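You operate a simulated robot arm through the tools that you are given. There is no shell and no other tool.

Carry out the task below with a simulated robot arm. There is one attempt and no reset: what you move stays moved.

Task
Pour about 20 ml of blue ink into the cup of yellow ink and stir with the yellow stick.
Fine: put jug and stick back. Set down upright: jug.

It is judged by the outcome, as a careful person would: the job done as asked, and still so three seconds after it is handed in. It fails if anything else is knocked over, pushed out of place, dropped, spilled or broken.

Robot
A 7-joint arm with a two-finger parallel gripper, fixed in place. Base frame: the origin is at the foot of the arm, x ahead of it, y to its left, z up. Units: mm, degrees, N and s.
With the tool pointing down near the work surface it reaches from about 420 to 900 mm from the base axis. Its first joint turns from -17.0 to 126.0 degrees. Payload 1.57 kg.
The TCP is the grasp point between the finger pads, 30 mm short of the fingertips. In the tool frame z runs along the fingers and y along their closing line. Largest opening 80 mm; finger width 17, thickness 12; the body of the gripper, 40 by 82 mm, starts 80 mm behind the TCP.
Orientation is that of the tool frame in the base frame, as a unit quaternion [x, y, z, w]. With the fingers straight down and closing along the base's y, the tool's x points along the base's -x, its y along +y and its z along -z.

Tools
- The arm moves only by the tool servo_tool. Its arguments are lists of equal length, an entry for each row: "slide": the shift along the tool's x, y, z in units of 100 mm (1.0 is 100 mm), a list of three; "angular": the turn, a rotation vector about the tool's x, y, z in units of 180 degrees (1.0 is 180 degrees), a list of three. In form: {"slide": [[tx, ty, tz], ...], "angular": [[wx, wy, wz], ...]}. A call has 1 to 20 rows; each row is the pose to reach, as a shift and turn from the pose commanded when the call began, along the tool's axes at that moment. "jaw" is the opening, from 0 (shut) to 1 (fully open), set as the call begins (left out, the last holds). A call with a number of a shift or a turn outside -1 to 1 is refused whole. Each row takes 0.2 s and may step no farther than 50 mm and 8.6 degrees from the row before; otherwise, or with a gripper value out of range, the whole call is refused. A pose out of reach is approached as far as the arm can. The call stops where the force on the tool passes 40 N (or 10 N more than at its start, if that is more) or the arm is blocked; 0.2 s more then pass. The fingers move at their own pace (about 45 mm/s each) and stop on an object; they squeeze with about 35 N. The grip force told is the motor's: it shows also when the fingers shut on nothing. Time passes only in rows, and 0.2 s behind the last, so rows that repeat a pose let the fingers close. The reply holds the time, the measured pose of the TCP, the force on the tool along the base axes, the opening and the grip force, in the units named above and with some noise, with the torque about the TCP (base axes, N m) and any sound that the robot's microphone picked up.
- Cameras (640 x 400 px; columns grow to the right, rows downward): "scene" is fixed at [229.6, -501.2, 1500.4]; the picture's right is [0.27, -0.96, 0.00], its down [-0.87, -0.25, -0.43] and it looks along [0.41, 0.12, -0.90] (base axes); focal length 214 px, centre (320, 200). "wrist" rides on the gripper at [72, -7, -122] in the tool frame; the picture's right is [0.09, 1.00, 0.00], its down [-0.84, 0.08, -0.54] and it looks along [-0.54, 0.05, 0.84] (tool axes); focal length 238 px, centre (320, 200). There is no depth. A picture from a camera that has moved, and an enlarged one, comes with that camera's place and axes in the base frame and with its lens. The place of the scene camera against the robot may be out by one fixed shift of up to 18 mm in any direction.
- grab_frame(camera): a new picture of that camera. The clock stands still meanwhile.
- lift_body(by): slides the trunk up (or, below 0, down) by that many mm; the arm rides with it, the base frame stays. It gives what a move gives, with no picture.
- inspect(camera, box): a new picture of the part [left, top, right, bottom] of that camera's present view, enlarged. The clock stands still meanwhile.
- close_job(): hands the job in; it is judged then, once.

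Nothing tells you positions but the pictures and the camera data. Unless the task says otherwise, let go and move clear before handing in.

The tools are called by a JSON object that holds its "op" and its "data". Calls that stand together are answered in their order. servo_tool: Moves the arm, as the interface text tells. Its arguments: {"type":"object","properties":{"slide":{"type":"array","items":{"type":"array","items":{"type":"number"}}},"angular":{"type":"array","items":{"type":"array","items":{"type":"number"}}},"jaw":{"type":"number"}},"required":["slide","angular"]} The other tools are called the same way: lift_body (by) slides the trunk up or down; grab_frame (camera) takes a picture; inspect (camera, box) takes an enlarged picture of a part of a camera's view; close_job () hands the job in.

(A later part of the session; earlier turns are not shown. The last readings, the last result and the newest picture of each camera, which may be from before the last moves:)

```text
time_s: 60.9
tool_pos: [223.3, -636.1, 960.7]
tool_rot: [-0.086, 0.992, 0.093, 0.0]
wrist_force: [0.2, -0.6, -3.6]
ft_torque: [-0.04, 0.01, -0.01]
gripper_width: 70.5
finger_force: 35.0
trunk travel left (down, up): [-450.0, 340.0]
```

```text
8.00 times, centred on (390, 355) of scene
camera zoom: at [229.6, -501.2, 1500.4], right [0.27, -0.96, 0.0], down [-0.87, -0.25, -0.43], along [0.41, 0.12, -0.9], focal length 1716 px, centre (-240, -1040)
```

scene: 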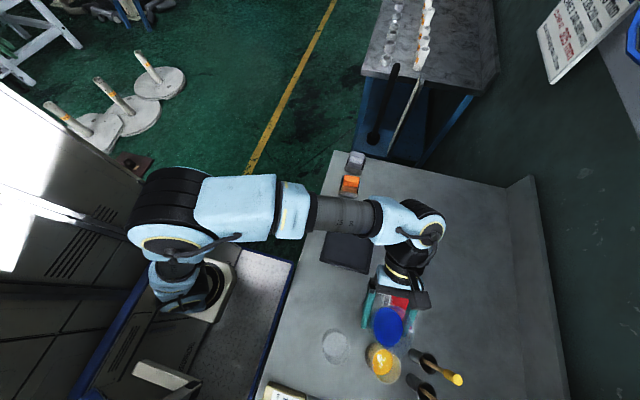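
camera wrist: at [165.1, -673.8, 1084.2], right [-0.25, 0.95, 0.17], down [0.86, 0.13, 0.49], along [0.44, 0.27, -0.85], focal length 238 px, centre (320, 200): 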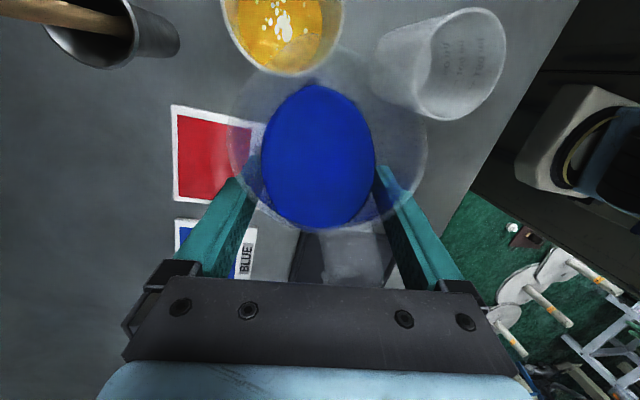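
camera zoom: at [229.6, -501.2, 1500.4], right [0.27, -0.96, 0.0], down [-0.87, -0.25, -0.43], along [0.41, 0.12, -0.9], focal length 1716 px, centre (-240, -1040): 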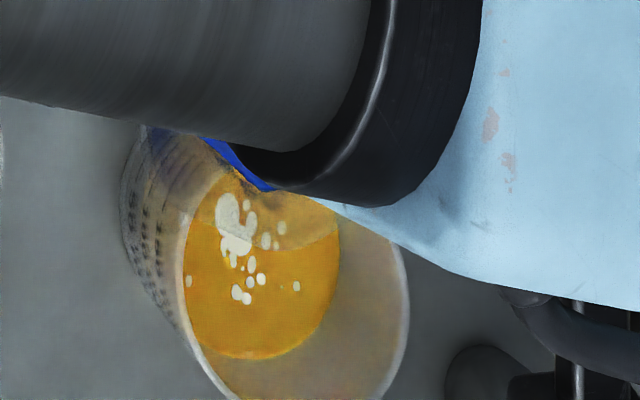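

The ink front is advancing towards the lip and the hold is stable. I'll go on 3° more.

{"op": "servo_tool", "data": {"slide": [[0, 0, 0], [0, 0, 0], [0, 0, 0], [0, 0, 0], [0, 0, 0], [0, 0, 0], [0, 0, 0]], "angular": [[-0.0004, -0.002, -0.0004], [-0.001, -0.0055, -0.001], [-0.0018, -0.01, -0.0018], [-0.0025, -0.014, -0.0025], [-0.003, -0.0161, -0.003], [-0.003, -0.0161, -0.003], [-0.003, -0.0161, -0.003]]}}

{"op": "inspect", "data": {"camera": "wrist", "box": [210, 0, 440, 145]}}

```text
time_s: 62.5
tool_pos: [224.1, -635.0, 960.3]
tool_rot: [-0.088, 0.991, 0.101, 0.025]
wrist_force: [0.2, -0.5, -3.2]
ft_torque: [0.01, 0.02, -0.02]
gripper_width: 70.5
finger_force: 35.4
trunk travel left (down, up): [-450.0, 340.0]
```

```text
2.76 times, centred on (325, 72) of wrist
camera zoom: at [149.1, -679.6, 1073.2], right [-0.27, 0.94, 0.19], down [0.79, 0.11, 0.6], along [0.55, 0.31, -0.78], focal length 658 px, centre (306, 552)
```

zoom: 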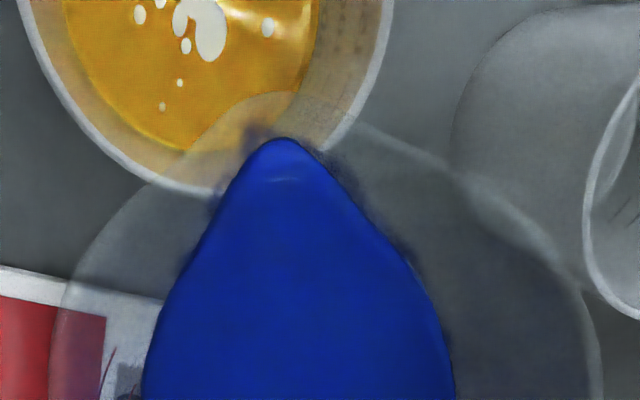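

The ink front is within about 3° of the lip. I'll add 2°, raising the hand slightly to keep the spout height.

{"op": "servo_tool", "data": {"slide": [[0, 0.001, -0.005], [-0.001, 0.003, -0.015], [-0.002, 0.005, -0.024], [-0.002, 0.006, -0.029], [-0.002, 0.006, -0.029], [-0.002, 0.006, -0.029]], "angular": [[-0.0004, -0.002, -0.0004], [-0.001, -0.0055, -0.001], [-0.0017, -0.009, -0.0017], [-0.002, -0.0108, -0.002], [-0.002, -0.0108, -0.002], [-0.002, -0.0108, -0.002]]}}

{"op": "inspect", "data": {"camera": "wrist", "box": [210, 0, 440, 145]}}

{"op": "inspect", "data": {"camera": "scene", "box": [365, 330, 415, 380]}}

```text
time_s: 63.9
tool_pos: [224.4, -635.5, 964.1]
tool_rot: [-0.089, 0.99, 0.104, 0.041]
wrist_force: [0.2, -0.2, -2.9]
ft_torque: [0.0, 0.0, -0.01]
gripper_width: 70.4
finger_force: 35.7
trunk travel left (down, up): [-450.0, 340.0]
```

```text
2.76 times, centred on (325, 72) of wrist
camera zoom: at [145.6, -681.0, 1073.1], right [-0.28, 0.94, 0.19], down [0.77, 0.1, 0.63], along [0.57, 0.32, -0.75], focal length 658 px, centre (306, 552)
```

zoom: 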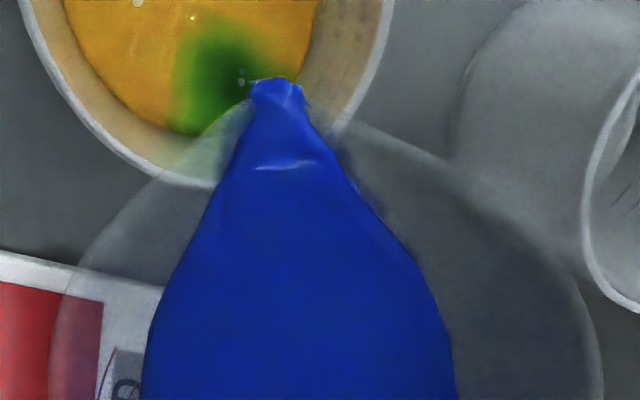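

```text
8.00 times, centred on (390, 355) of scene
camera zoom: at [229.6, -501.2, 1500.4], right [0.27, -0.96, 0.0], down [-0.87, -0.25, -0.43], along [0.41, 0.12, -0.9], focal length 1716 px, centre (-240, -1040)
```

zoom: 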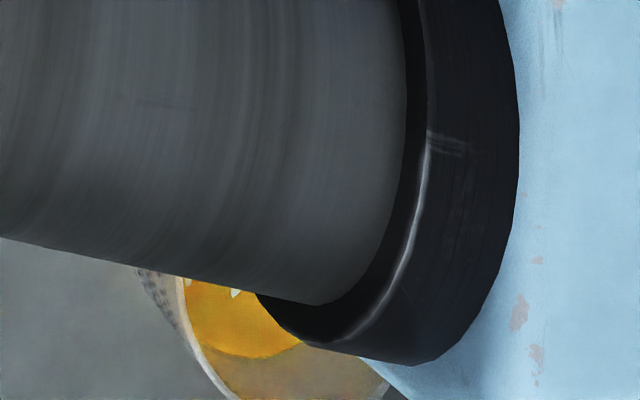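

Pouring has started at about 52°. I'll hold briefly and watch the flow.

{"op": "servo_tool", "data": {"slide": [[0, 0, 0], [0, 0, 0]], "angular": [[0, 0, 0], [0, 0, 0]]}}

{"op": "inspect", "data": {"camera": "wrist", "box": [210, 0, 440, 145]}}

{"op": "inspect", "data": {"camera": "scene", "box": [370, 345, 402, 377]}}

```text
time_s: 64.5
tool_pos: [222.5, -636.0, 962.6]
tool_rot: [-0.089, 0.99, 0.104, 0.043]
wrist_force: [0.4, 0.3, -3.0]
ft_torque: [0.0, 0.05, -0.01]
gripper_width: 70.5
finger_force: 35.1
trunk travel left (down, up): [-450.0, 340.0]
```

```text
2.76 times, centred on (325, 72) of wrist
camera zoom: at [145.6, -681.0, 1073.1], right [-0.28, 0.94, 0.19], down [0.77, 0.1, 0.63], along [0.57, 0.32, -0.75], focal length 658 px, centre (306, 552)
```

zoom: 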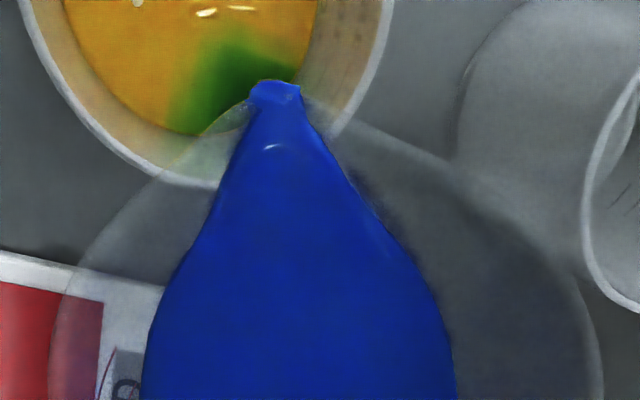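

```text
12.50 times, centred on (386, 361) of scene
camera zoom: at [229.6, -501.2, 1500.4], right [0.27, -0.96, 0.0], down [-0.87, -0.25, -0.43], along [0.41, 0.12, -0.9], focal length 2681 px, centre (-505, -1812)
```

zoom: 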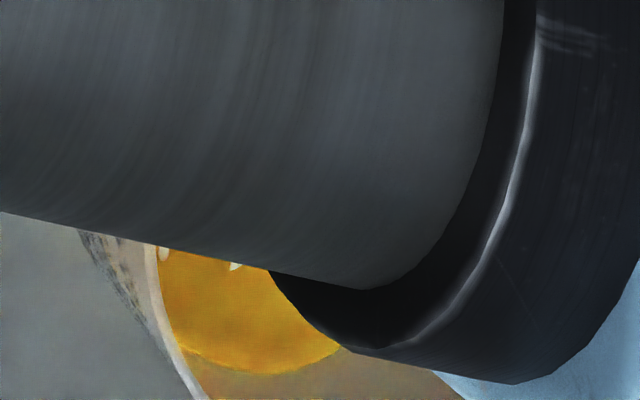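

Only a trace has gone in so far; the cup's lower ink edge in the scene zoom sits at about its baseline row of 375. I'll add 1° and hold.

{"op": "servo_tool", "data": {"slide": [[0, 0.001, -0.005], [-0.001, 0.003, -0.015], [-0.001, 0.003, -0.015], [-0.001, 0.003, -0.015], [-0.001, 0.003, -0.015]], "angular": [[-0.0004, -0.002, -0.0004], [-0.001, -0.0054, -0.001], [-0.001, -0.0054, -0.001], [-0.001, -0.0054, -0.001], [-0.001, -0.0054, -0.001]]}}

{"op": "inspect", "data": {"camera": "wrist", "box": [210, 0, 440, 145]}}

{"op": "inspect", "data": {"camera": "scene", "box": [370, 345, 402, 377]}}

```text
time_s: 65.7
tool_pos: [222.9, -635.6, 964.7]
tool_rot: [-0.09, 0.989, 0.107, 0.05]
wrist_force: [-0.7, 0.1, -3.3]
ft_torque: [0.03, -0.01, -0.02]
gripper_width: 70.4
finger_force: 35.2
trunk travel left (down, up): [-450.0, 340.0]
```

```text
2.76 times, centred on (325, 72) of wrist
camera zoom: at [143.7, -681.5, 1073.4], right [-0.28, 0.94, 0.19], down [0.76, 0.1, 0.64], along [0.59, 0.32, -0.74], focal length 658 px, centre (306, 552)
```

zoom: 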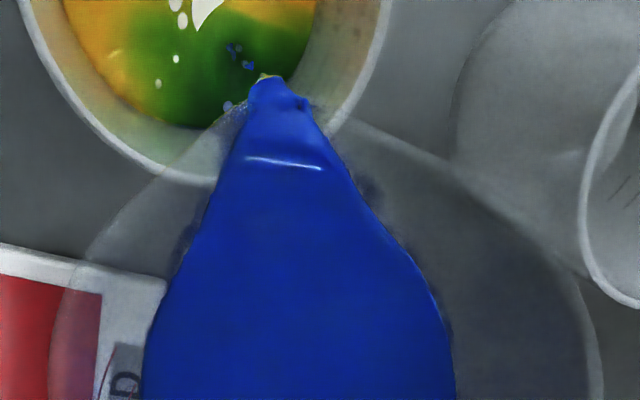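

```text
12.50 times, centred on (386, 361) of scene
camera zoom: at [229.6, -501.2, 1500.4], right [0.27, -0.96, 0.0], down [-0.87, -0.25, -0.43], along [0.41, 0.12, -0.9], focal length 2681 px, centre (-505, -1812)
```

zoom: 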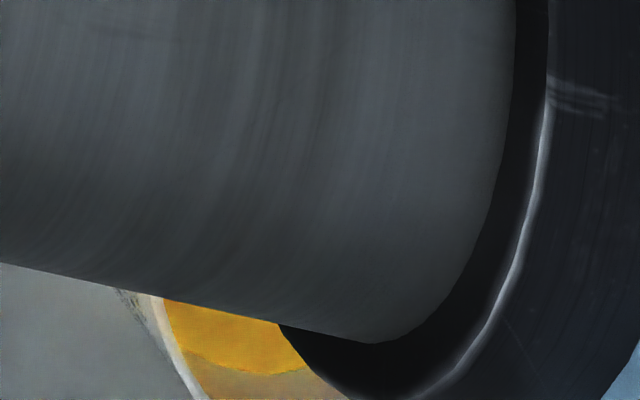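

Flow continues with blue swirling into the yellow. I'll hold longer at this angle and compare.

{"op": "servo_tool", "data": {"slide": [[0, 0, 0], [0, 0, 0], [0, 0, 0], [0, 0, 0]], "angular": [[0, 0, 0], [0, 0, 0], [0, 0, 0], [0, 0, 0]]}}

{"op": "inspect", "data": {"camera": "wrist", "box": [210, 0, 440, 145]}}

{"op": "inspect", "data": {"camera": "scene", "box": [374, 366, 390, 376]}}

```text
time_s: 66.7
tool_pos: [223.5, -635.7, 965.3]
tool_rot: [-0.09, 0.989, 0.106, 0.051]
wrist_force: [-1.2, 0.3, -3.6]
ft_torque: [-0.01, 0.0, -0.03]
gripper_width: 70.3
finger_force: 35.5
trunk travel left (down, up): [-450.0, 340.0]
```

```text
2.76 times, centred on (325, 72) of wrist
camera zoom: at [143.7, -681.5, 1073.4], right [-0.28, 0.94, 0.19], down [0.76, 0.1, 0.64], along [0.59, 0.32, -0.74], focal length 658 px, centre (306, 552)
```

zoom: 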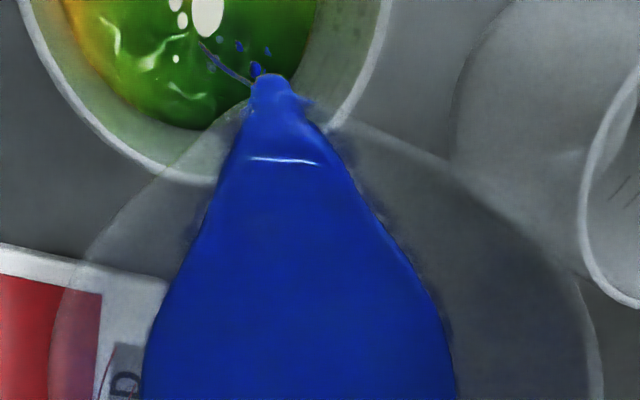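

```text
16.00 times, centred on (382, 371) of scene
camera zoom: at [229.6, -501.2, 1500.4], right [0.27, -0.96, 0.0], down [-0.87, -0.25, -0.43], along [0.41, 0.12, -0.9], focal length 3432 px, centre (-672, -2536)
```

zoom: 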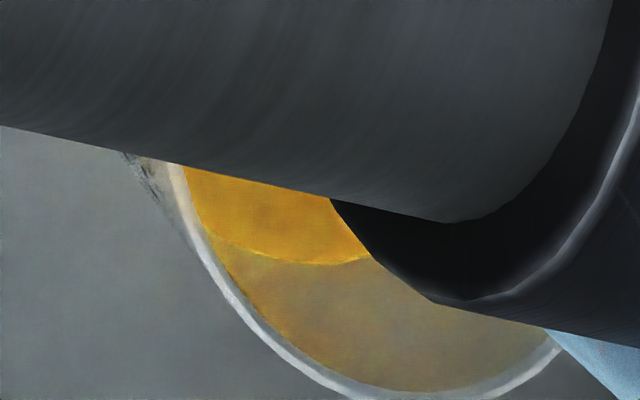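

The level has barely moved (under about 2 ml), so it's only a trickle. I'll add another 1°.

{"op": "servo_tool", "data": {"slide": [[0, 0.001, -0.005], [-0.001, 0.003, -0.015], [-0.001, 0.003, -0.015], [-0.001, 0.003, -0.015], [-0.001, 0.003, -0.015], [-0.001, 0.003, -0.015]], "angular": [[-0.0004, -0.002, -0.0004], [-0.001, -0.0054, -0.001], [-0.001, -0.0054, -0.001], [-0.001, -0.0054, -0.001], [-0.001, -0.0054, -0.001], [-0.001, -0.0054, -0.001]]}}

{"op": "inspect", "data": {"camera": "wrist", "box": [210, 0, 440, 145]}}

{"op": "inspect", "data": {"camera": "scene", "box": [374, 366, 390, 376]}}

```text
time_s: 68.1
tool_pos: [222.6, -635.9, 966.4]
tool_rot: [-0.09, 0.988, 0.109, 0.059]
wrist_force: [0.4, 0.6, -1.9]
ft_torque: [0.02, 0.0, 0.0]
gripper_width: 70.7
finger_force: 34.5
trunk travel left (down, up): [-450.0, 340.0]
```

```text
2.76 times, centred on (325, 72) of wrist
camera zoom: at [142.0, -681.9, 1073.3], right [-0.28, 0.94, 0.19], down [0.75, 0.09, 0.66], along [0.6, 0.33, -0.73], focal length 658 px, centre (306, 552)
```

zoom: 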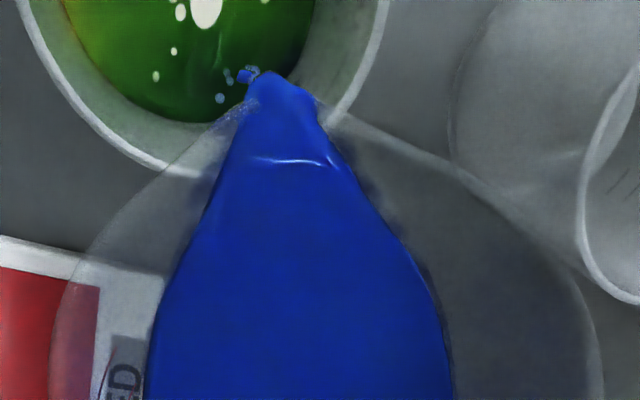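

```text
16.00 times, centred on (382, 371) of scene
camera zoom: at [229.6, -501.2, 1500.4], right [0.27, -0.96, 0.0], down [-0.87, -0.25, -0.43], along [0.41, 0.12, -0.9], focal length 3432 px, centre (-672, -2536)
```

zoom: 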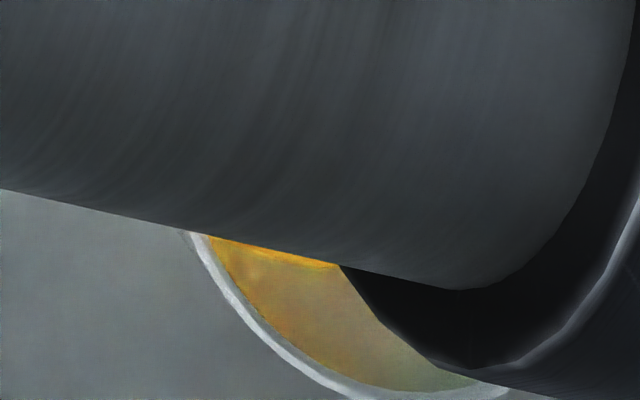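

The level is up roughly 1 mm, or about 3 ml. It's a slow trickle, so I'll hold here and track it with zooms from both cameras.

{"op": "servo_tool", "data": {"slide": [[0, 0, 0], [0, 0, 0], [0, 0, 0], [0, 0, 0], [0, 0, 0]], "angular": [[0, 0, 0], [0, 0, 0], [0, 0, 0], [0, 0, 0], [0, 0, 0]]}}

{"op": "inspect", "data": {"camera": "wrist", "box": [210, 0, 370, 80]}}

{"op": "inspect", "data": {"camera": "scene", "box": [374, 366, 390, 376]}}

```text
time_s: 69.3
tool_pos: [224.0, -635.6, 965.9]
tool_rot: [-0.091, 0.988, 0.109, 0.059]
wrist_force: [0.2, 0.9, -2.4]
ft_torque: [0.02, 0.0, 0.0]
gripper_width: 70.7
finger_force: 34.7
trunk travel left (down, up): [-450.0, 340.0]
```

```text
4.00 times, centred on (290, 40) of wrist
camera zoom: at [142.0, -681.9, 1073.3], right [-0.28, 0.94, 0.19], down [0.75, 0.09, 0.66], along [0.6, 0.33, -0.73], focal length 953 px, centre (440, 840)
```

zoom: 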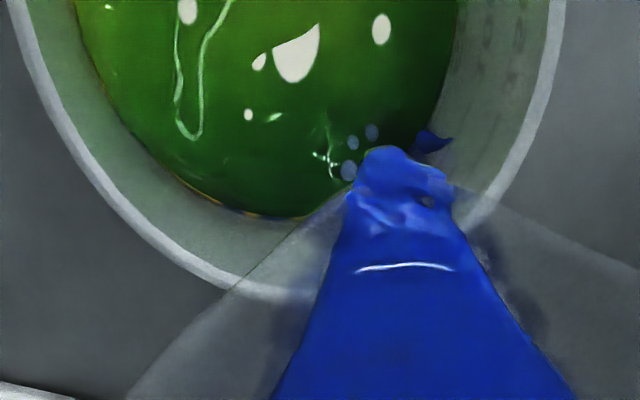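

```text
16.00 times, centred on (382, 371) of scene
camera zoom: at [229.6, -501.2, 1500.4], right [0.27, -0.96, 0.0], down [-0.87, -0.25, -0.43], along [0.41, 0.12, -0.9], focal length 3432 px, centre (-672, -2536)
```

zoom: 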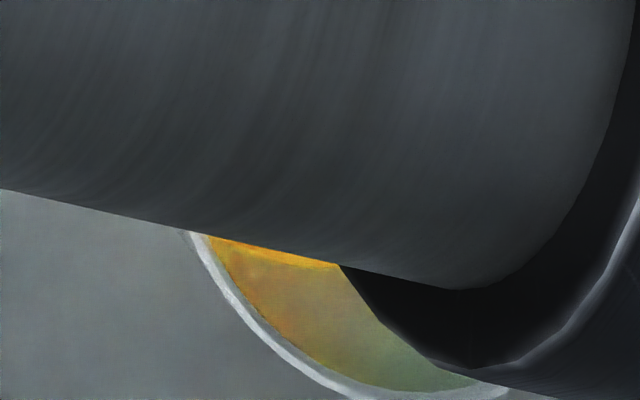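

Still a slow trickle. I'll add about 1° more and hold, watching the spout.

{"op": "servo_tool", "data": {"slide": [[0, 0.001, -0.005], [-0.001, 0.003, -0.015], [-0.001, 0.003, -0.015], [-0.001, 0.003, -0.015], [-0.001, 0.003, -0.015], [-0.001, 0.003, -0.015]], "angular": [[-0.0004, -0.002, -0.0004], [-0.001, -0.0054, -0.001], [-0.001, -0.0054, -0.001], [-0.001, -0.0054, -0.001], [-0.001, -0.0054, -0.001], [-0.001, -0.0054, -0.001]]}}

{"op": "inspect", "data": {"camera": "wrist", "box": [210, 0, 440, 145]}}

{"op": "inspect", "data": {"camera": "scene", "box": [360, 340, 420, 400]}}

```text
time_s: 70.7
tool_pos: [224.0, -635.9, 967.8]
tool_rot: [-0.092, 0.987, 0.111, 0.067]
wrist_force: [-0.2, 0.3, -2.4]
ft_torque: [-0.01, -0.04, 0.01]
gripper_width: 70.6
finger_force: 35.0
trunk travel left (down, up): [-450.0, 340.0]
```

```text
2.76 times, centred on (325, 72) of wrist
camera zoom: at [140.1, -682.9, 1073.1], right [-0.28, 0.94, 0.19], down [0.74, 0.09, 0.67], along [0.61, 0.33, -0.72], focal length 658 px, centre (306, 552)
```

zoom: 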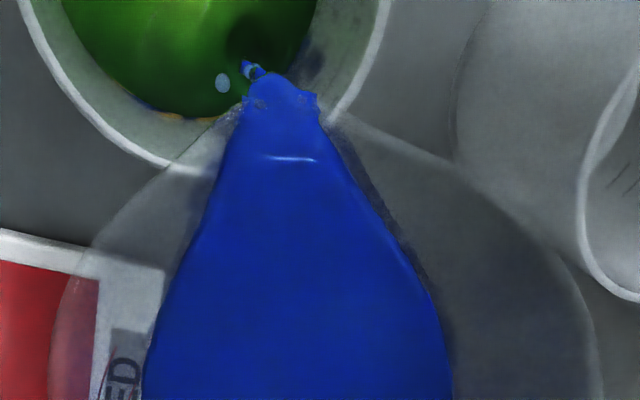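

```text
6.67 times, centred on (390, 370) of scene
camera zoom: at [229.6, -501.2, 1500.4], right [0.27, -0.96, 0.0], down [-0.87, -0.25, -0.43], along [0.41, 0.12, -0.9], focal length 1430 px, centre (-147, -933)
```

zoom: 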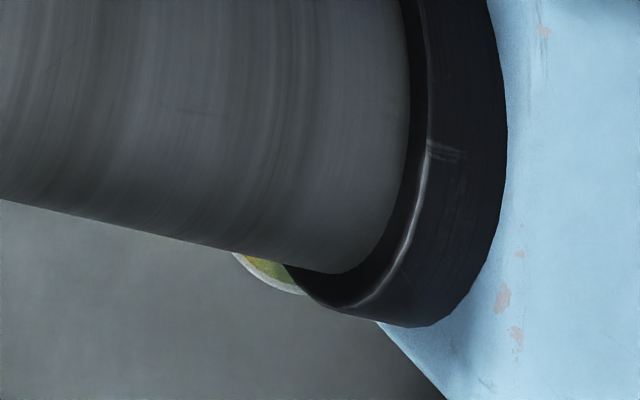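

The forearm now blocks the scene view. I'll tilt back 10° to stop the flow and measure what has gone in.

{"op": "servo_tool", "data": {"slide": [[0, 0, 0], [0, 0, 0], [0, 0, 0], [0, 0, 0], [0, 0, 0], [0, 0, 0], [0, 0, 0], [0, 0, 0], [0, 0, 0]], "angular": [[0.0014, 0.0075, 0.0014], [0.0031, 0.017, 0.0031], [0.0048, 0.0265, 0.0049], [0.0066, 0.036, 0.0066], [0.0081, 0.0445, 0.0082], [0.0092, 0.0505, 0.0093], [0.0098, 0.0538, 0.0099], [0.0098, 0.0538, 0.0099], [0.0098, 0.0538, 0.0099]]}}

{"op": "inspect", "data": {"camera": "scene", "box": [370, 345, 402, 377]}}

{"op": "inspect", "data": {"camera": "wrist", "box": [210, 0, 440, 145]}}

```text
time_s: 72.7
tool_pos: [222.9, -636.6, 967.9]
tool_rot: [-0.085, 0.992, 0.09, -0.017]
wrist_force: [-0.1, -0.1, -3.3]
ft_torque: [-0.02, -0.03, 0.0]
gripper_width: 70.4
finger_force: 35.0
trunk travel left (down, up): [-450.0, 340.0]
```

```text
12.50 times, centred on (386, 361) of scene
camera zoom: at [229.6, -501.2, 1500.4], right [0.27, -0.96, 0.0], down [-0.87, -0.25, -0.43], along [0.41, 0.12, -0.9], focal length 2681 px, centre (-505, -1812)
```

zoom: 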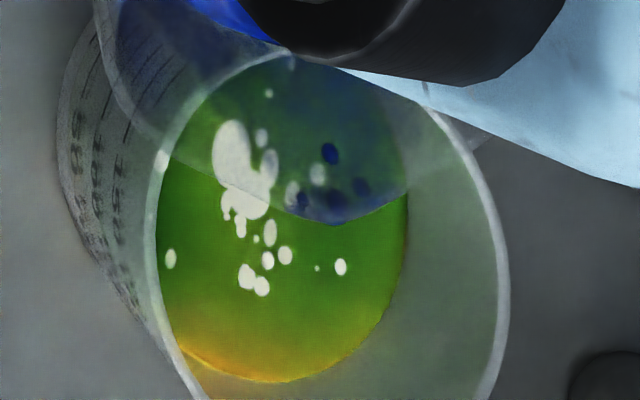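

```text
2.76 times, centred on (325, 72) of wrist
camera zoom: at [158.7, -676.2, 1087.9], right [-0.25, 0.95, 0.18], down [0.84, 0.12, 0.53], along [0.48, 0.29, -0.83], focal length 658 px, centre (306, 552)
```

zoom: 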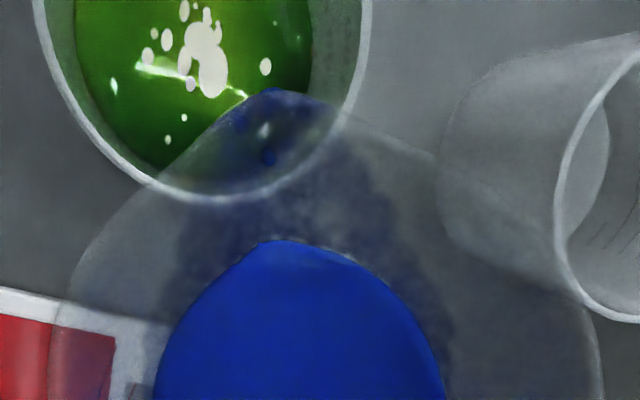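

Measuring from the floating specks and the ink edge, the level rose about 4.5 mm. At roughly 2.5 ml/mm that's about 11 ml, so another 8–9 ml is needed. I'll tilt forward again to 55.5°, hold about a second, and return.

{"op": "servo_tool", "data": {"slide": [[0, 0, 0], [0, 0, 0], [0, 0, 0], [0, 0, 0], [0, 0, 0], [0, 0, 0], [0, 0, 0], [0, 0, 0], [0, 0, 0], [0, 0, 0], [0, 0, 0], [0, 0, 0], [0, 0, 0], [0, 0, 0], [0, 0, 0], [0, 0, 0], [0, 0, 0], [0, 0, 0], [0, 0, 0]], "angular": [[-0.001, -0.0056, -0.001], [-0.0028, -0.015, -0.0028], [-0.0047, -0.0257, -0.0047], [-0.0066, -0.0364, -0.0067], [-0.0082, -0.045, -0.0083], [-0.0095, -0.0522, -0.0096], [-0.0103, -0.0565, -0.0104], [-0.0103, -0.0565, -0.0104], [-0.0103, -0.0565, -0.0104], [-0.0103, -0.0565, -0.0104], [-0.0103, -0.0565, -0.0104], [-0.009, -0.049, -0.009], [-0.0072, -0.0395, -0.0073], [-0.0053, -0.029, -0.0054], [-0.0035, -0.019, -0.0035], [-0.0018, -0.01, -0.0018], [-0.0005, -0.003, -0.0005], [0, 0, 0], [0, 0, 0]]}}

{"op": "inspect", "data": {"camera": "scene", "box": [370, 345, 402, 377]}}

{"op": "inspect", "data": {"camera": "wrist", "box": [210, 0, 440, 145]}}

```text
time_s: 76.7
tool_pos: [223.0, -635.3, 968.7]
tool_rot: [-0.084, 0.992, 0.089, -0.017]
wrist_force: [1.2, -1.3, -3.2]
ft_torque: [0.0, 0.01, -0.03]
gripper_width: 70.4
finger_force: 34.7
trunk travel left (down, up): [-450.0, 340.0]
```

```text
12.50 times, centred on (386, 361) of scene
camera zoom: at [229.6, -501.2, 1500.4], right [0.27, -0.96, 0.0], down [-0.87, -0.25, -0.43], along [0.41, 0.12, -0.9], focal length 2681 px, centre (-505, -1812)
```

zoom: 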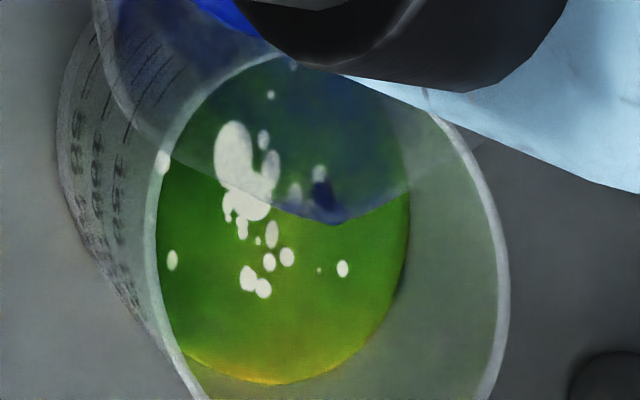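

```text
2.76 times, centred on (325, 72) of wrist
camera zoom: at [158.7, -676.1, 1087.8], right [-0.25, 0.95, 0.18], down [0.84, 0.12, 0.53], along [0.48, 0.29, -0.83], focal length 658 px, centre (306, 552)
```

zoom: 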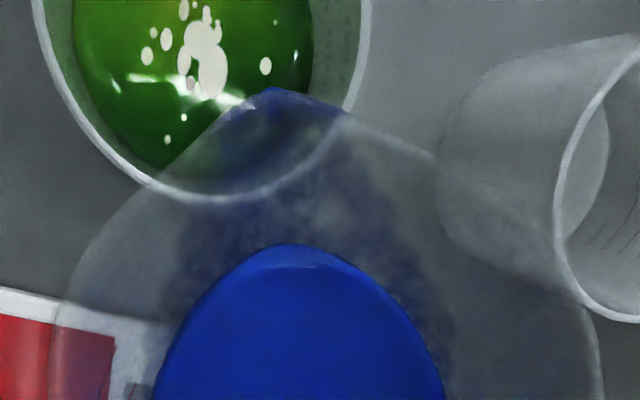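

About 14 ml total now, so roughly 6 ml to go. I'll do one more pass, slightly steeper at 56.5°, with a short hold.

{"op": "servo_tool", "data": {"slide": [[0, 0, 0], [0, 0, 0], [0, 0, 0], [0, 0, 0], [0, 0, 0], [0, 0, 0], [0, 0, 0], [0, 0, 0], [0, 0, 0], [0, 0, 0], [0, 0, 0], [0, 0, 0], [0, 0, 0], [0, 0, 0], [0, 0, 0], [0, 0, 0], [0, 0, 0], [0, 0, 0], [0, 0, 0], [0, 0, 0]], "angular": [[-0.0011, -0.006, -0.0011], [-0.003, -0.0162, -0.003], [-0.0051, -0.0277, -0.0051], [-0.0072, -0.0395, -0.0073], [-0.009, -0.049, -0.009], [-0.0104, -0.057, -0.0105], [-0.0113, -0.0618, -0.0114], [-0.0113, -0.0618, -0.0114], [-0.0113, -0.0618, -0.0114], [-0.0113, -0.0618, -0.0114], [-0.0113, -0.0618, -0.0114], [-0.0113, -0.0618, -0.0114], [-0.0098, -0.0535, -0.0099], [-0.0079, -0.043, -0.0079], [-0.0058, -0.0318, -0.0059], [-0.0038, -0.0205, -0.0038], [-0.002, -0.011, -0.002], [-0.0007, -0.004, -0.0007], [0, 0, 0], [0, 0, 0]]}}

{"op": "inspect", "data": {"camera": "scene", "box": [370, 345, 402, 377]}}

{"op": "inspect", "data": {"camera": "wrist", "box": [210, 0, 440, 145]}}

```text
time_s: 80.9
tool_pos: [222.7, -636.2, 967.9]
tool_rot: [-0.085, 0.992, 0.088, -0.016]
wrist_force: [0.1, -0.1, -3.5]
ft_torque: [-0.01, -0.01, 0.01]
gripper_width: 70.4
finger_force: 34.8
trunk travel left (down, up): [-450.0, 340.0]
```

```text
12.50 times, centred on (386, 361) of scene
camera zoom: at [229.6, -501.2, 1500.4], right [0.27, -0.96, 0.0], down [-0.87, -0.25, -0.43], along [0.41, 0.12, -0.9], focal length 2681 px, centre (-505, -1812)
```

zoom: 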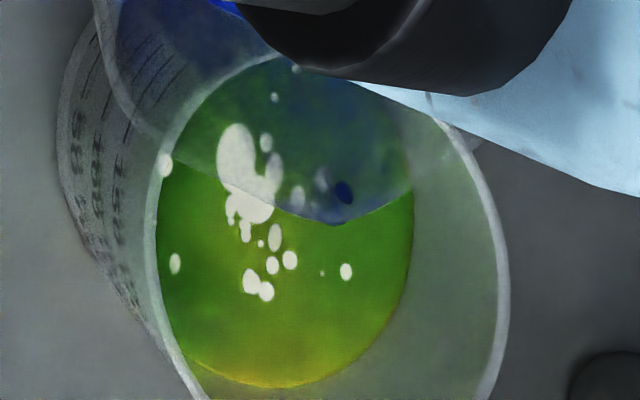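

```text
2.76 times, centred on (325, 72) of wrist
camera zoom: at [158.8, -676.3, 1087.9], right [-0.25, 0.95, 0.18], down [0.84, 0.12, 0.53], along [0.48, 0.29, -0.83], focal length 658 px, centre (306, 552)
```

zoom: 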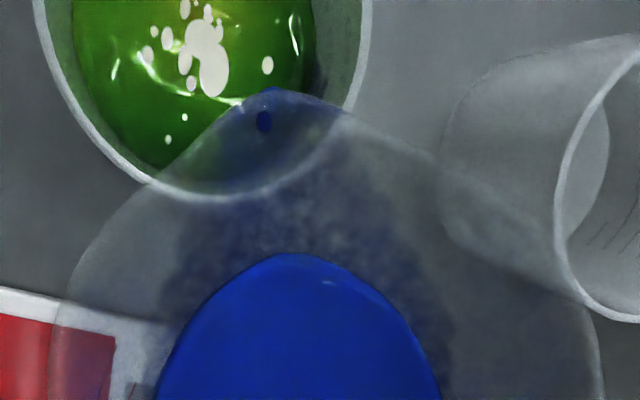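

The surface specks show a rise of about 8 mm, which is near 20 ml. I'll calibrate against the printed 25 ml ticks with a close zoom before deciding.

{"op": "inspect", "data": {"camera": "scene", "box": [362, 338, 386, 353]}}

{"op": "inspect", "data": {"camera": "scene", "box": [362, 353, 386, 368]}}

```text
16.00 times, centred on (374, 346) of scene
camera zoom: at [229.6, -501.2, 1500.4], right [0.27, -0.96, 0.0], down [-0.87, -0.25, -0.43], along [0.41, 0.12, -0.9], focal length 3432 px, centre (-544, -2128)
```

zoom: 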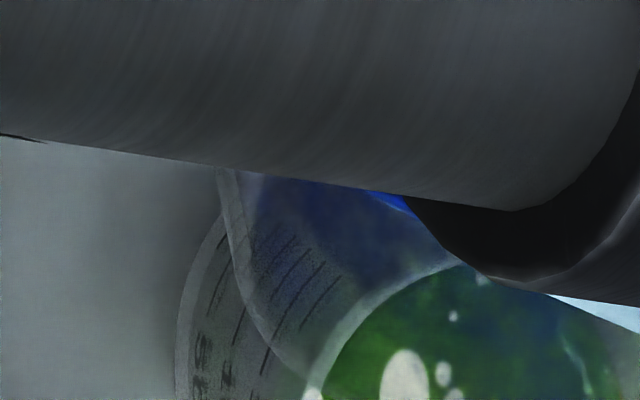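

```text
16.00 times, centred on (374, 360) of scene
camera zoom: at [229.6, -501.2, 1500.4], right [0.27, -0.96, 0.0], down [-0.87, -0.25, -0.43], along [0.41, 0.12, -0.9], focal length 3432 px, centre (-544, -2368)
```

zoom: 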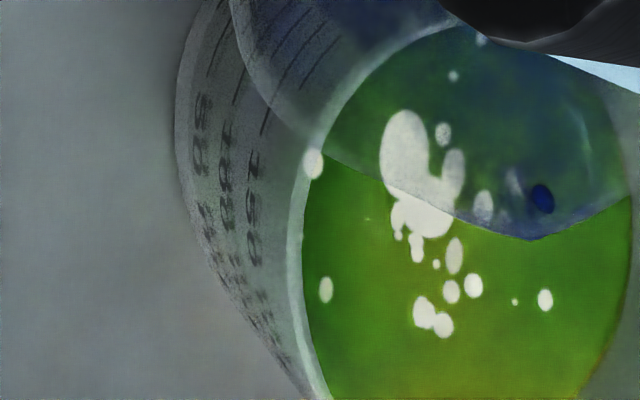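

Speck and edge measurements against the tick scale agree on about 19–21 ml, so the pour is done. I'll tilt the jug back upright over the cup so any drips run back in, rising slightly.

{"op": "servo_tool", "data": {"slide": [[0, 0, -0.002], [0, 0.001, -0.005], [0, 0.002, -0.012], [0, 0.004, -0.02], [0.001, 0.005, -0.03], [0.001, 0.007, -0.04], [0.001, 0.009, -0.05], [0.001, 0.011, -0.06], [0.001, 0.013, -0.07], [0.001, 0.014, -0.08], [0.002, 0.016, -0.09], [0.002, 0.018, -0.1], [0.002, 0.02, -0.11], [0.002, 0.022, -0.12], [0.002, 0.023, -0.13], [0.003, 0.025, -0.14], [0.003, 0.027, -0.15], [0.003, 0.029, -0.159], [0.003, 0.029, -0.164], [0.003, 0.03, -0.167]], "angular": [[0.0004, 0.0024, 0.0004], [0.0013, 0.0073, 0.0013], [0.0031, 0.0169, 0.0031], [0.0053, 0.029, 0.0053], [0.008, 0.0436, 0.008], [0.0106, 0.0581, 0.0107], [0.0133, 0.0726, 0.0134], [0.0159, 0.0871, 0.016], [0.0186, 0.1016, 0.0187], [0.0213, 0.1162, 0.0214], [0.0239, 0.1307, 0.024], [0.0266, 0.1452, 0.0267], [0.0292, 0.1597, 0.0294], [0.0319, 0.1742, 0.032], [0.0346, 0.1888, 0.0347], [0.0372, 0.2033, 0.0374], [0.0399, 0.2178, 0.0401], [0.0421, 0.2299, 0.0423], [0.0434, 0.2372, 0.0436], [0.0443, 0.242, 0.0445]]}}

{"op": "grab_frame", "data": {"camera": "wrist"}}

{"op": "inspect", "data": {"camera": "scene", "box": [340, 300, 440, 380]}}

```text
time_s: 85.1
tool_pos: [223.9, -635.3, 983.7]
tool_rot: [-0.045, 0.922, -0.019, -0.384]
wrist_force: [0.7, 0.4, -2.5]
ft_torque: [0.02, 0.0, -0.02]
gripper_width: 70.5
finger_force: 34.6
trunk travel left (down, up): [-450.0, 340.0]
```

```text
taken
camera wrist: at [258.8, -639.7, 1121.6], right [-0.16, 0.98, 0.07], down [0.96, 0.17, -0.21], along [-0.22, 0.03, -0.98], focal length 238 px, centre (320, 200)
```

wrist: 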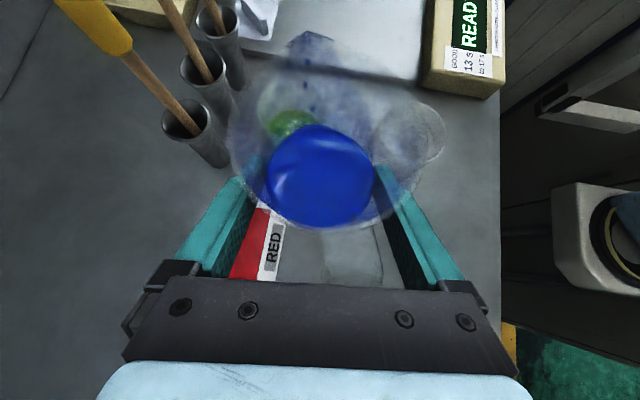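

```text
5.00 times, centred on (390, 340) of scene
camera zoom: at [229.6, -501.2, 1500.4], right [0.27, -0.96, 0.0], down [-0.87, -0.25, -0.43], along [0.41, 0.12, -0.9], focal length 1072 px, centre (-30, -500)
```

zoom: 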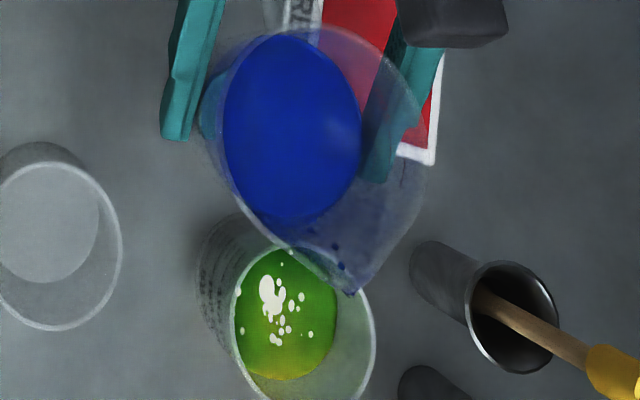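

The jug is upright with no drips visible on the bench. I'll carry it back along the same path at the same gentle pace.

{"op": "servo_tool", "data": {"slide": [[-0.002, 0.004, -0.002], [-0.006, 0.011, -0.006], [-0.013, 0.027, -0.013], [-0.022, 0.046, -0.022], [-0.034, 0.069, -0.034], [-0.045, 0.092, -0.045], [-0.056, 0.115, -0.056], [-0.067, 0.138, -0.067], [-0.079, 0.161, -0.079], [-0.09, 0.184, -0.09], [-0.101, 0.207, -0.101], [-0.112, 0.23, -0.112], [-0.123, 0.253, -0.123], [-0.135, 0.276, -0.135], [-0.146, 0.299, -0.146], [-0.157, 0.322, -0.157], [-0.168, 0.345, -0.168], [-0.178, 0.364, -0.178], [-0.183, 0.375, -0.183], [-0.187, 0.383, -0.187]], "angular": [[0.0014, 0, -0.0014], [0.0043, 0, -0.0042], [0.0099, 0, -0.0099], [0.017, 0, -0.017], [0.0255, 0, -0.0255], [0.034, 0, -0.034], [0.0425, 0, -0.0425], [0.051, 0, -0.0509], [0.0595, 0, -0.0594], [0.068, 0, -0.0679], [0.0765, 0.0001, -0.0764], [0.085, 0.0001, -0.0849], [0.0935, 0.0001, -0.0934], [0.102, 0.0001, -0.1019], [0.1105, 0.0001, -0.1104], [0.119, 0.0001, -0.1189], [0.1275, 0.0001, -0.1274], [0.1346, 0.0001, -0.1344], [0.1389, 0.0001, -0.1387], [0.1417, 0.0001, -0.1415]]}}

{"op": "grab_frame", "data": {"camera": "wrist"}}

{"op": "inspect", "data": {"camera": "scene", "box": [340, 300, 440, 400]}}

```text
time_s: 89.3
tool_pos: [247.0, -594.2, 984.9]
tool_rot: [-0.328, 0.863, -0.136, -0.359]
wrist_force: [0.1, -0.2, -3.1]
ft_torque: [0.02, -0.05, 0.04]
gripper_width: 70.3
finger_force: 34.8
trunk travel left (down, up): [-450.0, 340.0]
```

```text
taken
camera wrist: at [276.6, -577.4, 1122.0], right [-0.71, 0.7, 0.07], down [0.68, 0.7, -0.21], along [-0.19, -0.1, -0.98], focal length 238 px, centre (320, 200)
```

wrist: 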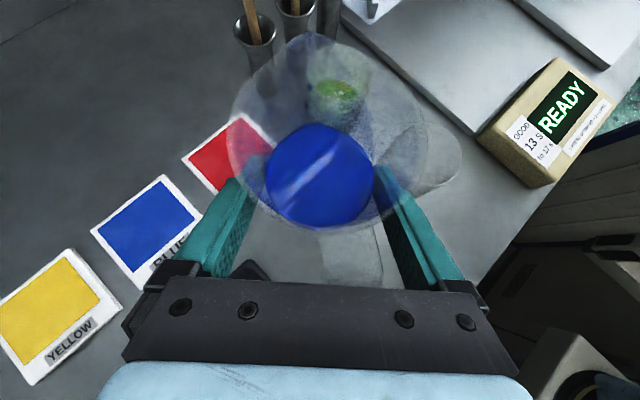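

```text
4.00 times, centred on (390, 350) of scene
camera zoom: at [229.6, -501.2, 1500.4], right [0.27, -0.96, 0.0], down [-0.87, -0.25, -0.43], along [0.41, 0.12, -0.9], focal length 858 px, centre (40, -400)
```

zoom: 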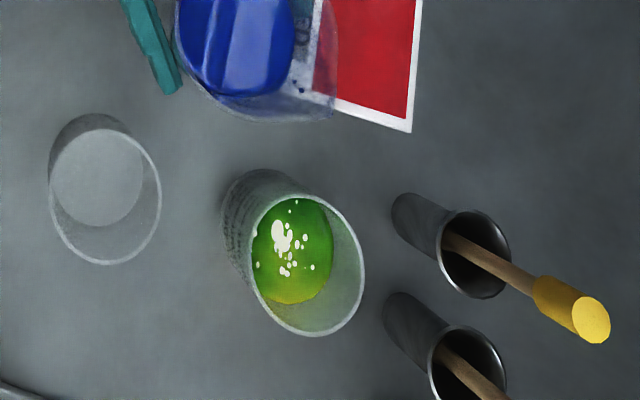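

The cup is now fully visible from the scene camera. I'll re-measure the level while the jug is still in hand.

{"op": "inspect", "data": {"camera": "scene", "box": [370, 345, 402, 377]}}

{"op": "inspect", "data": {"camera": "scene", "box": [362, 336, 410, 388]}}

```text
12.50 times, centred on (386, 361) of scene
camera zoom: at [229.6, -501.2, 1500.4], right [0.27, -0.96, 0.0], down [-0.87, -0.25, -0.43], along [0.41, 0.12, -0.9], focal length 2681 px, centre (-505, -1812)
```

zoom: 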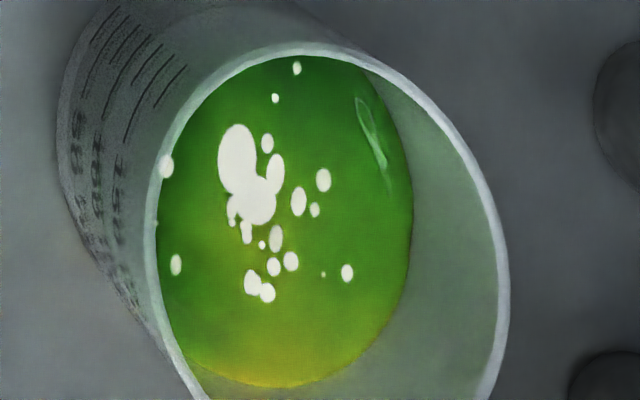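

```text
7.69 times, centred on (386, 362) of scene
camera zoom: at [229.6, -501.2, 1500.4], right [0.27, -0.96, 0.0], down [-0.87, -0.25, -0.43], along [0.41, 0.12, -0.9], focal length 1650 px, centre (-188, -1046)
```

zoom: 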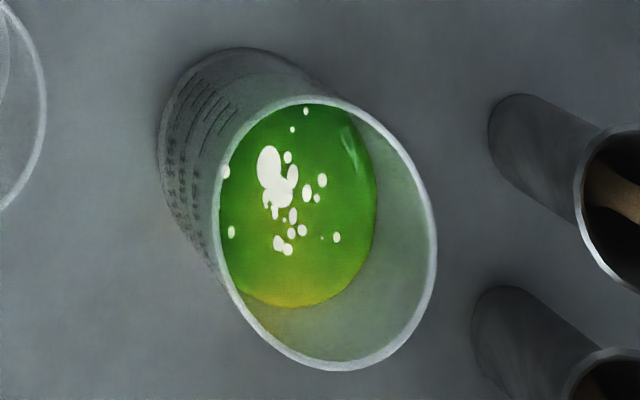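

The ink edge suggests about 6.5–7 mm of rise, while the specks drift a little with the stream and read higher. I'll calibrate on the graduations and the identical empty cup to pin the volume down.

{"op": "inspect", "data": {"camera": "scene", "box": [365, 341, 381, 351]}}

{"op": "inspect", "data": {"camera": "scene", "box": [312, 326, 360, 366]}}

{"op": "inspect", "data": {"camera": "scene", "box": [375, 360, 405, 378]}}

```text
16.00 times, centred on (373, 346) of scene
camera zoom: at [229.6, -501.2, 1500.4], right [0.27, -0.96, 0.0], down [-0.87, -0.25, -0.43], along [0.41, 0.12, -0.9], focal length 3432 px, centre (-528, -2136)
```

zoom: 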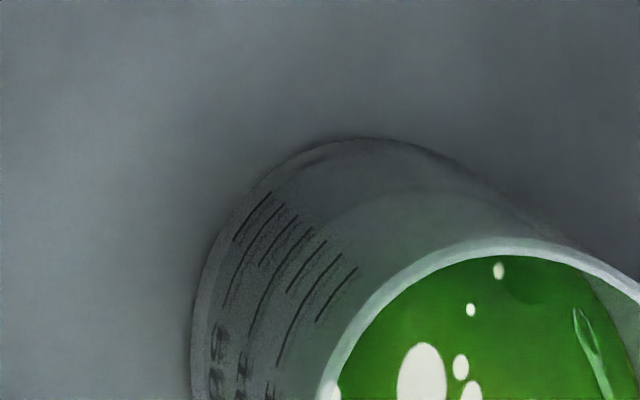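

```text
10.00 times, centred on (336, 346) of scene
camera zoom: at [229.6, -501.2, 1500.4], right [0.27, -0.96, 0.0], down [-0.87, -0.25, -0.43], along [0.41, 0.12, -0.9], focal length 2145 px, centre (160, -1260)
```

zoom: 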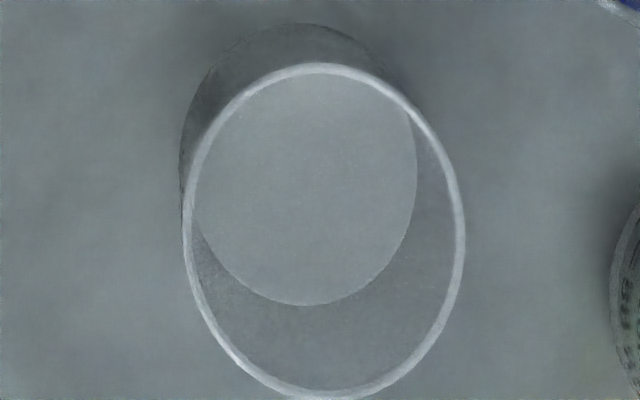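

```text
16.00 times, centred on (390, 369) of scene
camera zoom: at [229.6, -501.2, 1500.4], right [0.27, -0.96, 0.0], down [-0.87, -0.25, -0.43], along [0.41, 0.12, -0.9], focal length 3432 px, centre (-800, -2504)
```

zoom: 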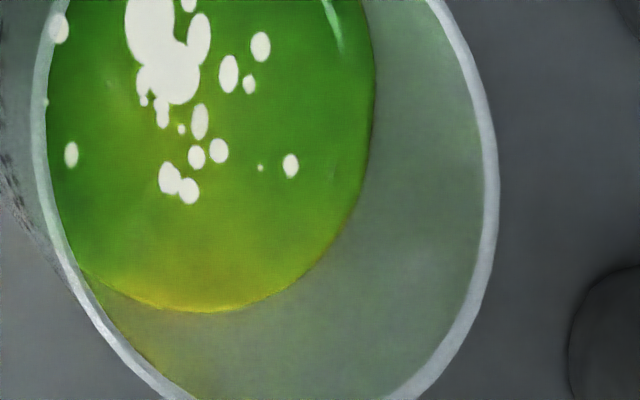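

The cup is nearly cylindrical at about 2.6 ml/mm, so the pour is around 18–20 ml. I'll return to the earlier carry pose, where I have a "before" picture from the same viewpoint, and double-check there.

{"op": "servo_tool", "data": {"slide": [[-0.005, 0.004, -0.001], [-0.016, 0.012, -0.004], [-0.037, 0.027, -0.009], [-0.064, 0.046, -0.016], [-0.095, 0.069, -0.024], [-0.127, 0.092, -0.031], [-0.159, 0.116, -0.039], [-0.191, 0.139, -0.047], [-0.223, 0.162, -0.055], [-0.254, 0.185, -0.063], [-0.286, 0.208, -0.071], [-0.318, 0.231, -0.079], [-0.35, 0.254, -0.086], [-0.382, 0.277, -0.094], [-0.413, 0.3, -0.102], [-0.445, 0.323, -0.11], [-0.477, 0.347, -0.118], [-0.504, 0.366, -0.124], [-0.519, 0.377, -0.128], [-0.53, 0.385, -0.131]], "angular": [[0.0014, 0, -0.0014], [0.0042, 0, -0.0042], [0.0099, 0, -0.0099], [0.017, 0, -0.0169], [0.0254, 0, -0.0254], [0.0339, 0, -0.0339], [0.0424, 0, -0.0423], [0.0509, 0, -0.0508], [0.0593, 0, -0.0593], [0.0678, 0, -0.0677], [0.0763, 0, -0.0762], [0.0848, 0, -0.0847], [0.0933, 0, -0.0931], [0.1017, 0, -0.1016], [0.1102, 0, -0.1101], [0.1187, 0, -0.1185], [0.1272, 0, -0.127], [0.1342, 0, -0.134], [0.1385, 0, -0.1383], [0.1413, 0, -0.1411]]}}

{"op": "inspect", "data": {"camera": "wrist", "box": [210, 10, 430, 150]}}

{"op": "grab_frame", "data": {"camera": "wrist"}}

```text
time_s: 93.5
tool_pos: [254.1, -535.2, 956.5]
tool_rot: [-0.579, 0.72, -0.239, -0.298]
wrist_force: [-0.2, 0.3, -3.0]
ft_torque: [0.03, 0.0, 0.01]
gripper_width: 70.3
finger_force: 35.1
trunk travel left (down, up): [-450.0, 340.0]
```

```text
2.86 times, centred on (320, 80) of wrist
camera zoom: at [269.4, -502.9, 1093.6], right [-0.99, 0.15, 0.07], down [0.14, 0.97, -0.21], along [-0.1, -0.2, -0.98], focal length 681 px, centre (320, 543)
```

zoom: 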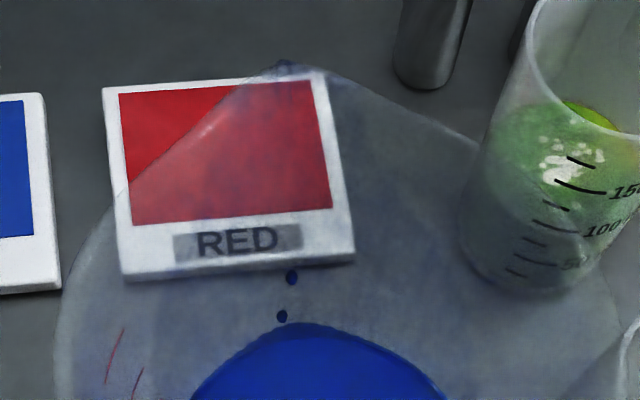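

```text
taken
camera wrist: at [269.4, -502.9, 1093.6], right [-0.99, 0.15, 0.07], down [0.14, 0.97, -0.21], along [-0.1, -0.2, -0.98], focal length 238 px, centre (320, 200)
```

wrist: 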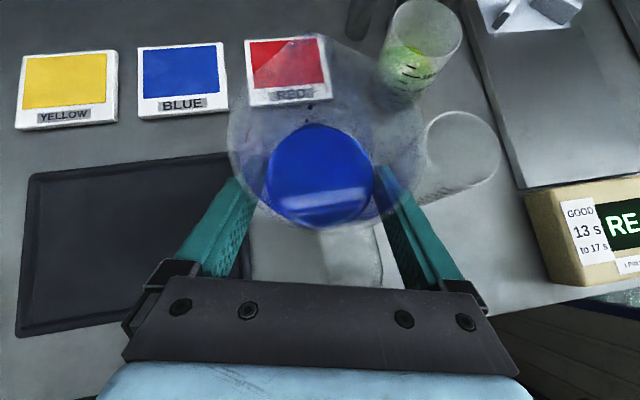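

Same-view comparison gives a rise of about 7 mm, or roughly 18–19 ml, which fits "about 20 ml". Next I'll lower the jug to its original spot, with the axis at about (253, −535).

{"op": "servo_tool", "data": {"slide": [[-0.005, 0, 0.003], [-0.014, 0.001, 0.01], [-0.033, 0.001, 0.023], [-0.057, 0.002, 0.039], [-0.086, 0.003, 0.059], [-0.114, 0.004, 0.078], [-0.143, 0.005, 0.098], [-0.171, 0.006, 0.117], [-0.2, 0.007, 0.137], [-0.228, 0.008, 0.156], [-0.257, 0.009, 0.176], [-0.285, 0.01, 0.196], [-0.314, 0.011, 0.215], [-0.342, 0.012, 0.235], [-0.371, 0.013, 0.254], [-0.399, 0.014, 0.274], [-0.428, 0.015, 0.293], [-0.451, 0.016, 0.31], [-0.466, 0.017, 0.319], [-0.475, 0.017, 0.326]], "angular": [[0, 0, 0], [0, 0, 0], [0, 0, 0], [0, 0, 0], [0, 0, 0], [0, 0, 0], [0, 0, 0], [0, 0, 0], [0, 0, 0], [0, 0, 0], [0, 0, 0], [0, 0, 0], [0, 0, 0], [0, 0, 0], [0, 0, 0], [0, 0, 0], [0, 0, 0], [0, 0, 0], [0, 0, 0], [0, 0, 0]]}}

{"op": "inspect", "data": {"camera": "scene", "box": [290, 250, 390, 320]}}

{"op": "grab_frame", "data": {"camera": "wrist"}}

```text
time_s: 97.7
tool_pos: [255.8, -524.9, 898.9]
tool_rot: [-0.578, 0.721, -0.238, -0.299]
wrist_force: [0.9, 0.2, -2.9]
ft_torque: [0.05, -0.03, 0.0]
gripper_width: 70.5
finger_force: 34.9
trunk travel left (down, up): [-450.0, 340.0]
```

```text
5.71 times, centred on (340, 285) of scene
camera zoom: at [229.6, -501.2, 1500.4], right [0.27, -0.96, 0.0], down [-0.87, -0.25, -0.43], along [0.41, 0.12, -0.9], focal length 1226 px, centre (206, -286)
```

zoom: 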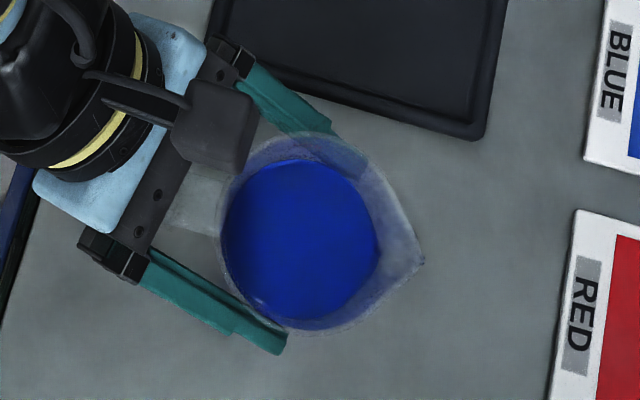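

```text
taken
camera wrist: at [269.8, -492.2, 1036.5], right [-0.99, 0.15, 0.07], down [0.14, 0.97, -0.21], along [-0.1, -0.2, -0.98], focal length 238 px, centre (320, 200)
```

wrist: 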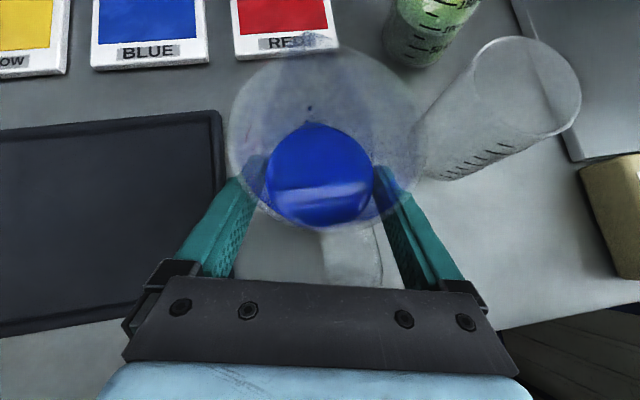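

The jug is back within about 2 mm of its original spot. I'll ease down the last few millimetres until it bears on the bench.

{"op": "servo_tool", "data": {"slide": [[-0.004, 0, 0.004], [-0.009, 0, 0.009], [-0.0142, 0, 0.0141], [-0.0142, 0, 0.0141]], "angular": [[0, 0, 0], [0, 0, 0], [0, 0, 0], [0, 0, 0]]}}

{"op": "servo_tool", "data": {"slide": [[-0.004, 0, 0.004], [-0.007, 0, 0.007], [-0.007, 0, 0.007]], "angular": [[0, 0, 0], [0, 0, 0], [0, 0, 0]]}}

```text
time_s: 98.7
tool_pos: [255.5, -523.7, 897.3]
tool_rot: [-0.578, 0.721, -0.239, -0.299]
wrist_force: [0.0, 0.1, -2.7]
ft_torque: [-0.01, -0.02, -0.01]
gripper_width: 70.5
finger_force: 34.6
trunk travel left (down, up): [-450.0, 340.0]
```

```text
time_s: 99.5
tool_pos: [255.2, -525.0, 897.0]
tool_rot: [-0.579, 0.72, -0.239, -0.299]
wrist_force: [0.7, 0.6, -0.9]
ft_torque: [0.01, -0.06, 0.03]
gripper_width: 70.4
finger_force: 35.4
trunk travel left (down, up): [-450.0, 340.0]
```

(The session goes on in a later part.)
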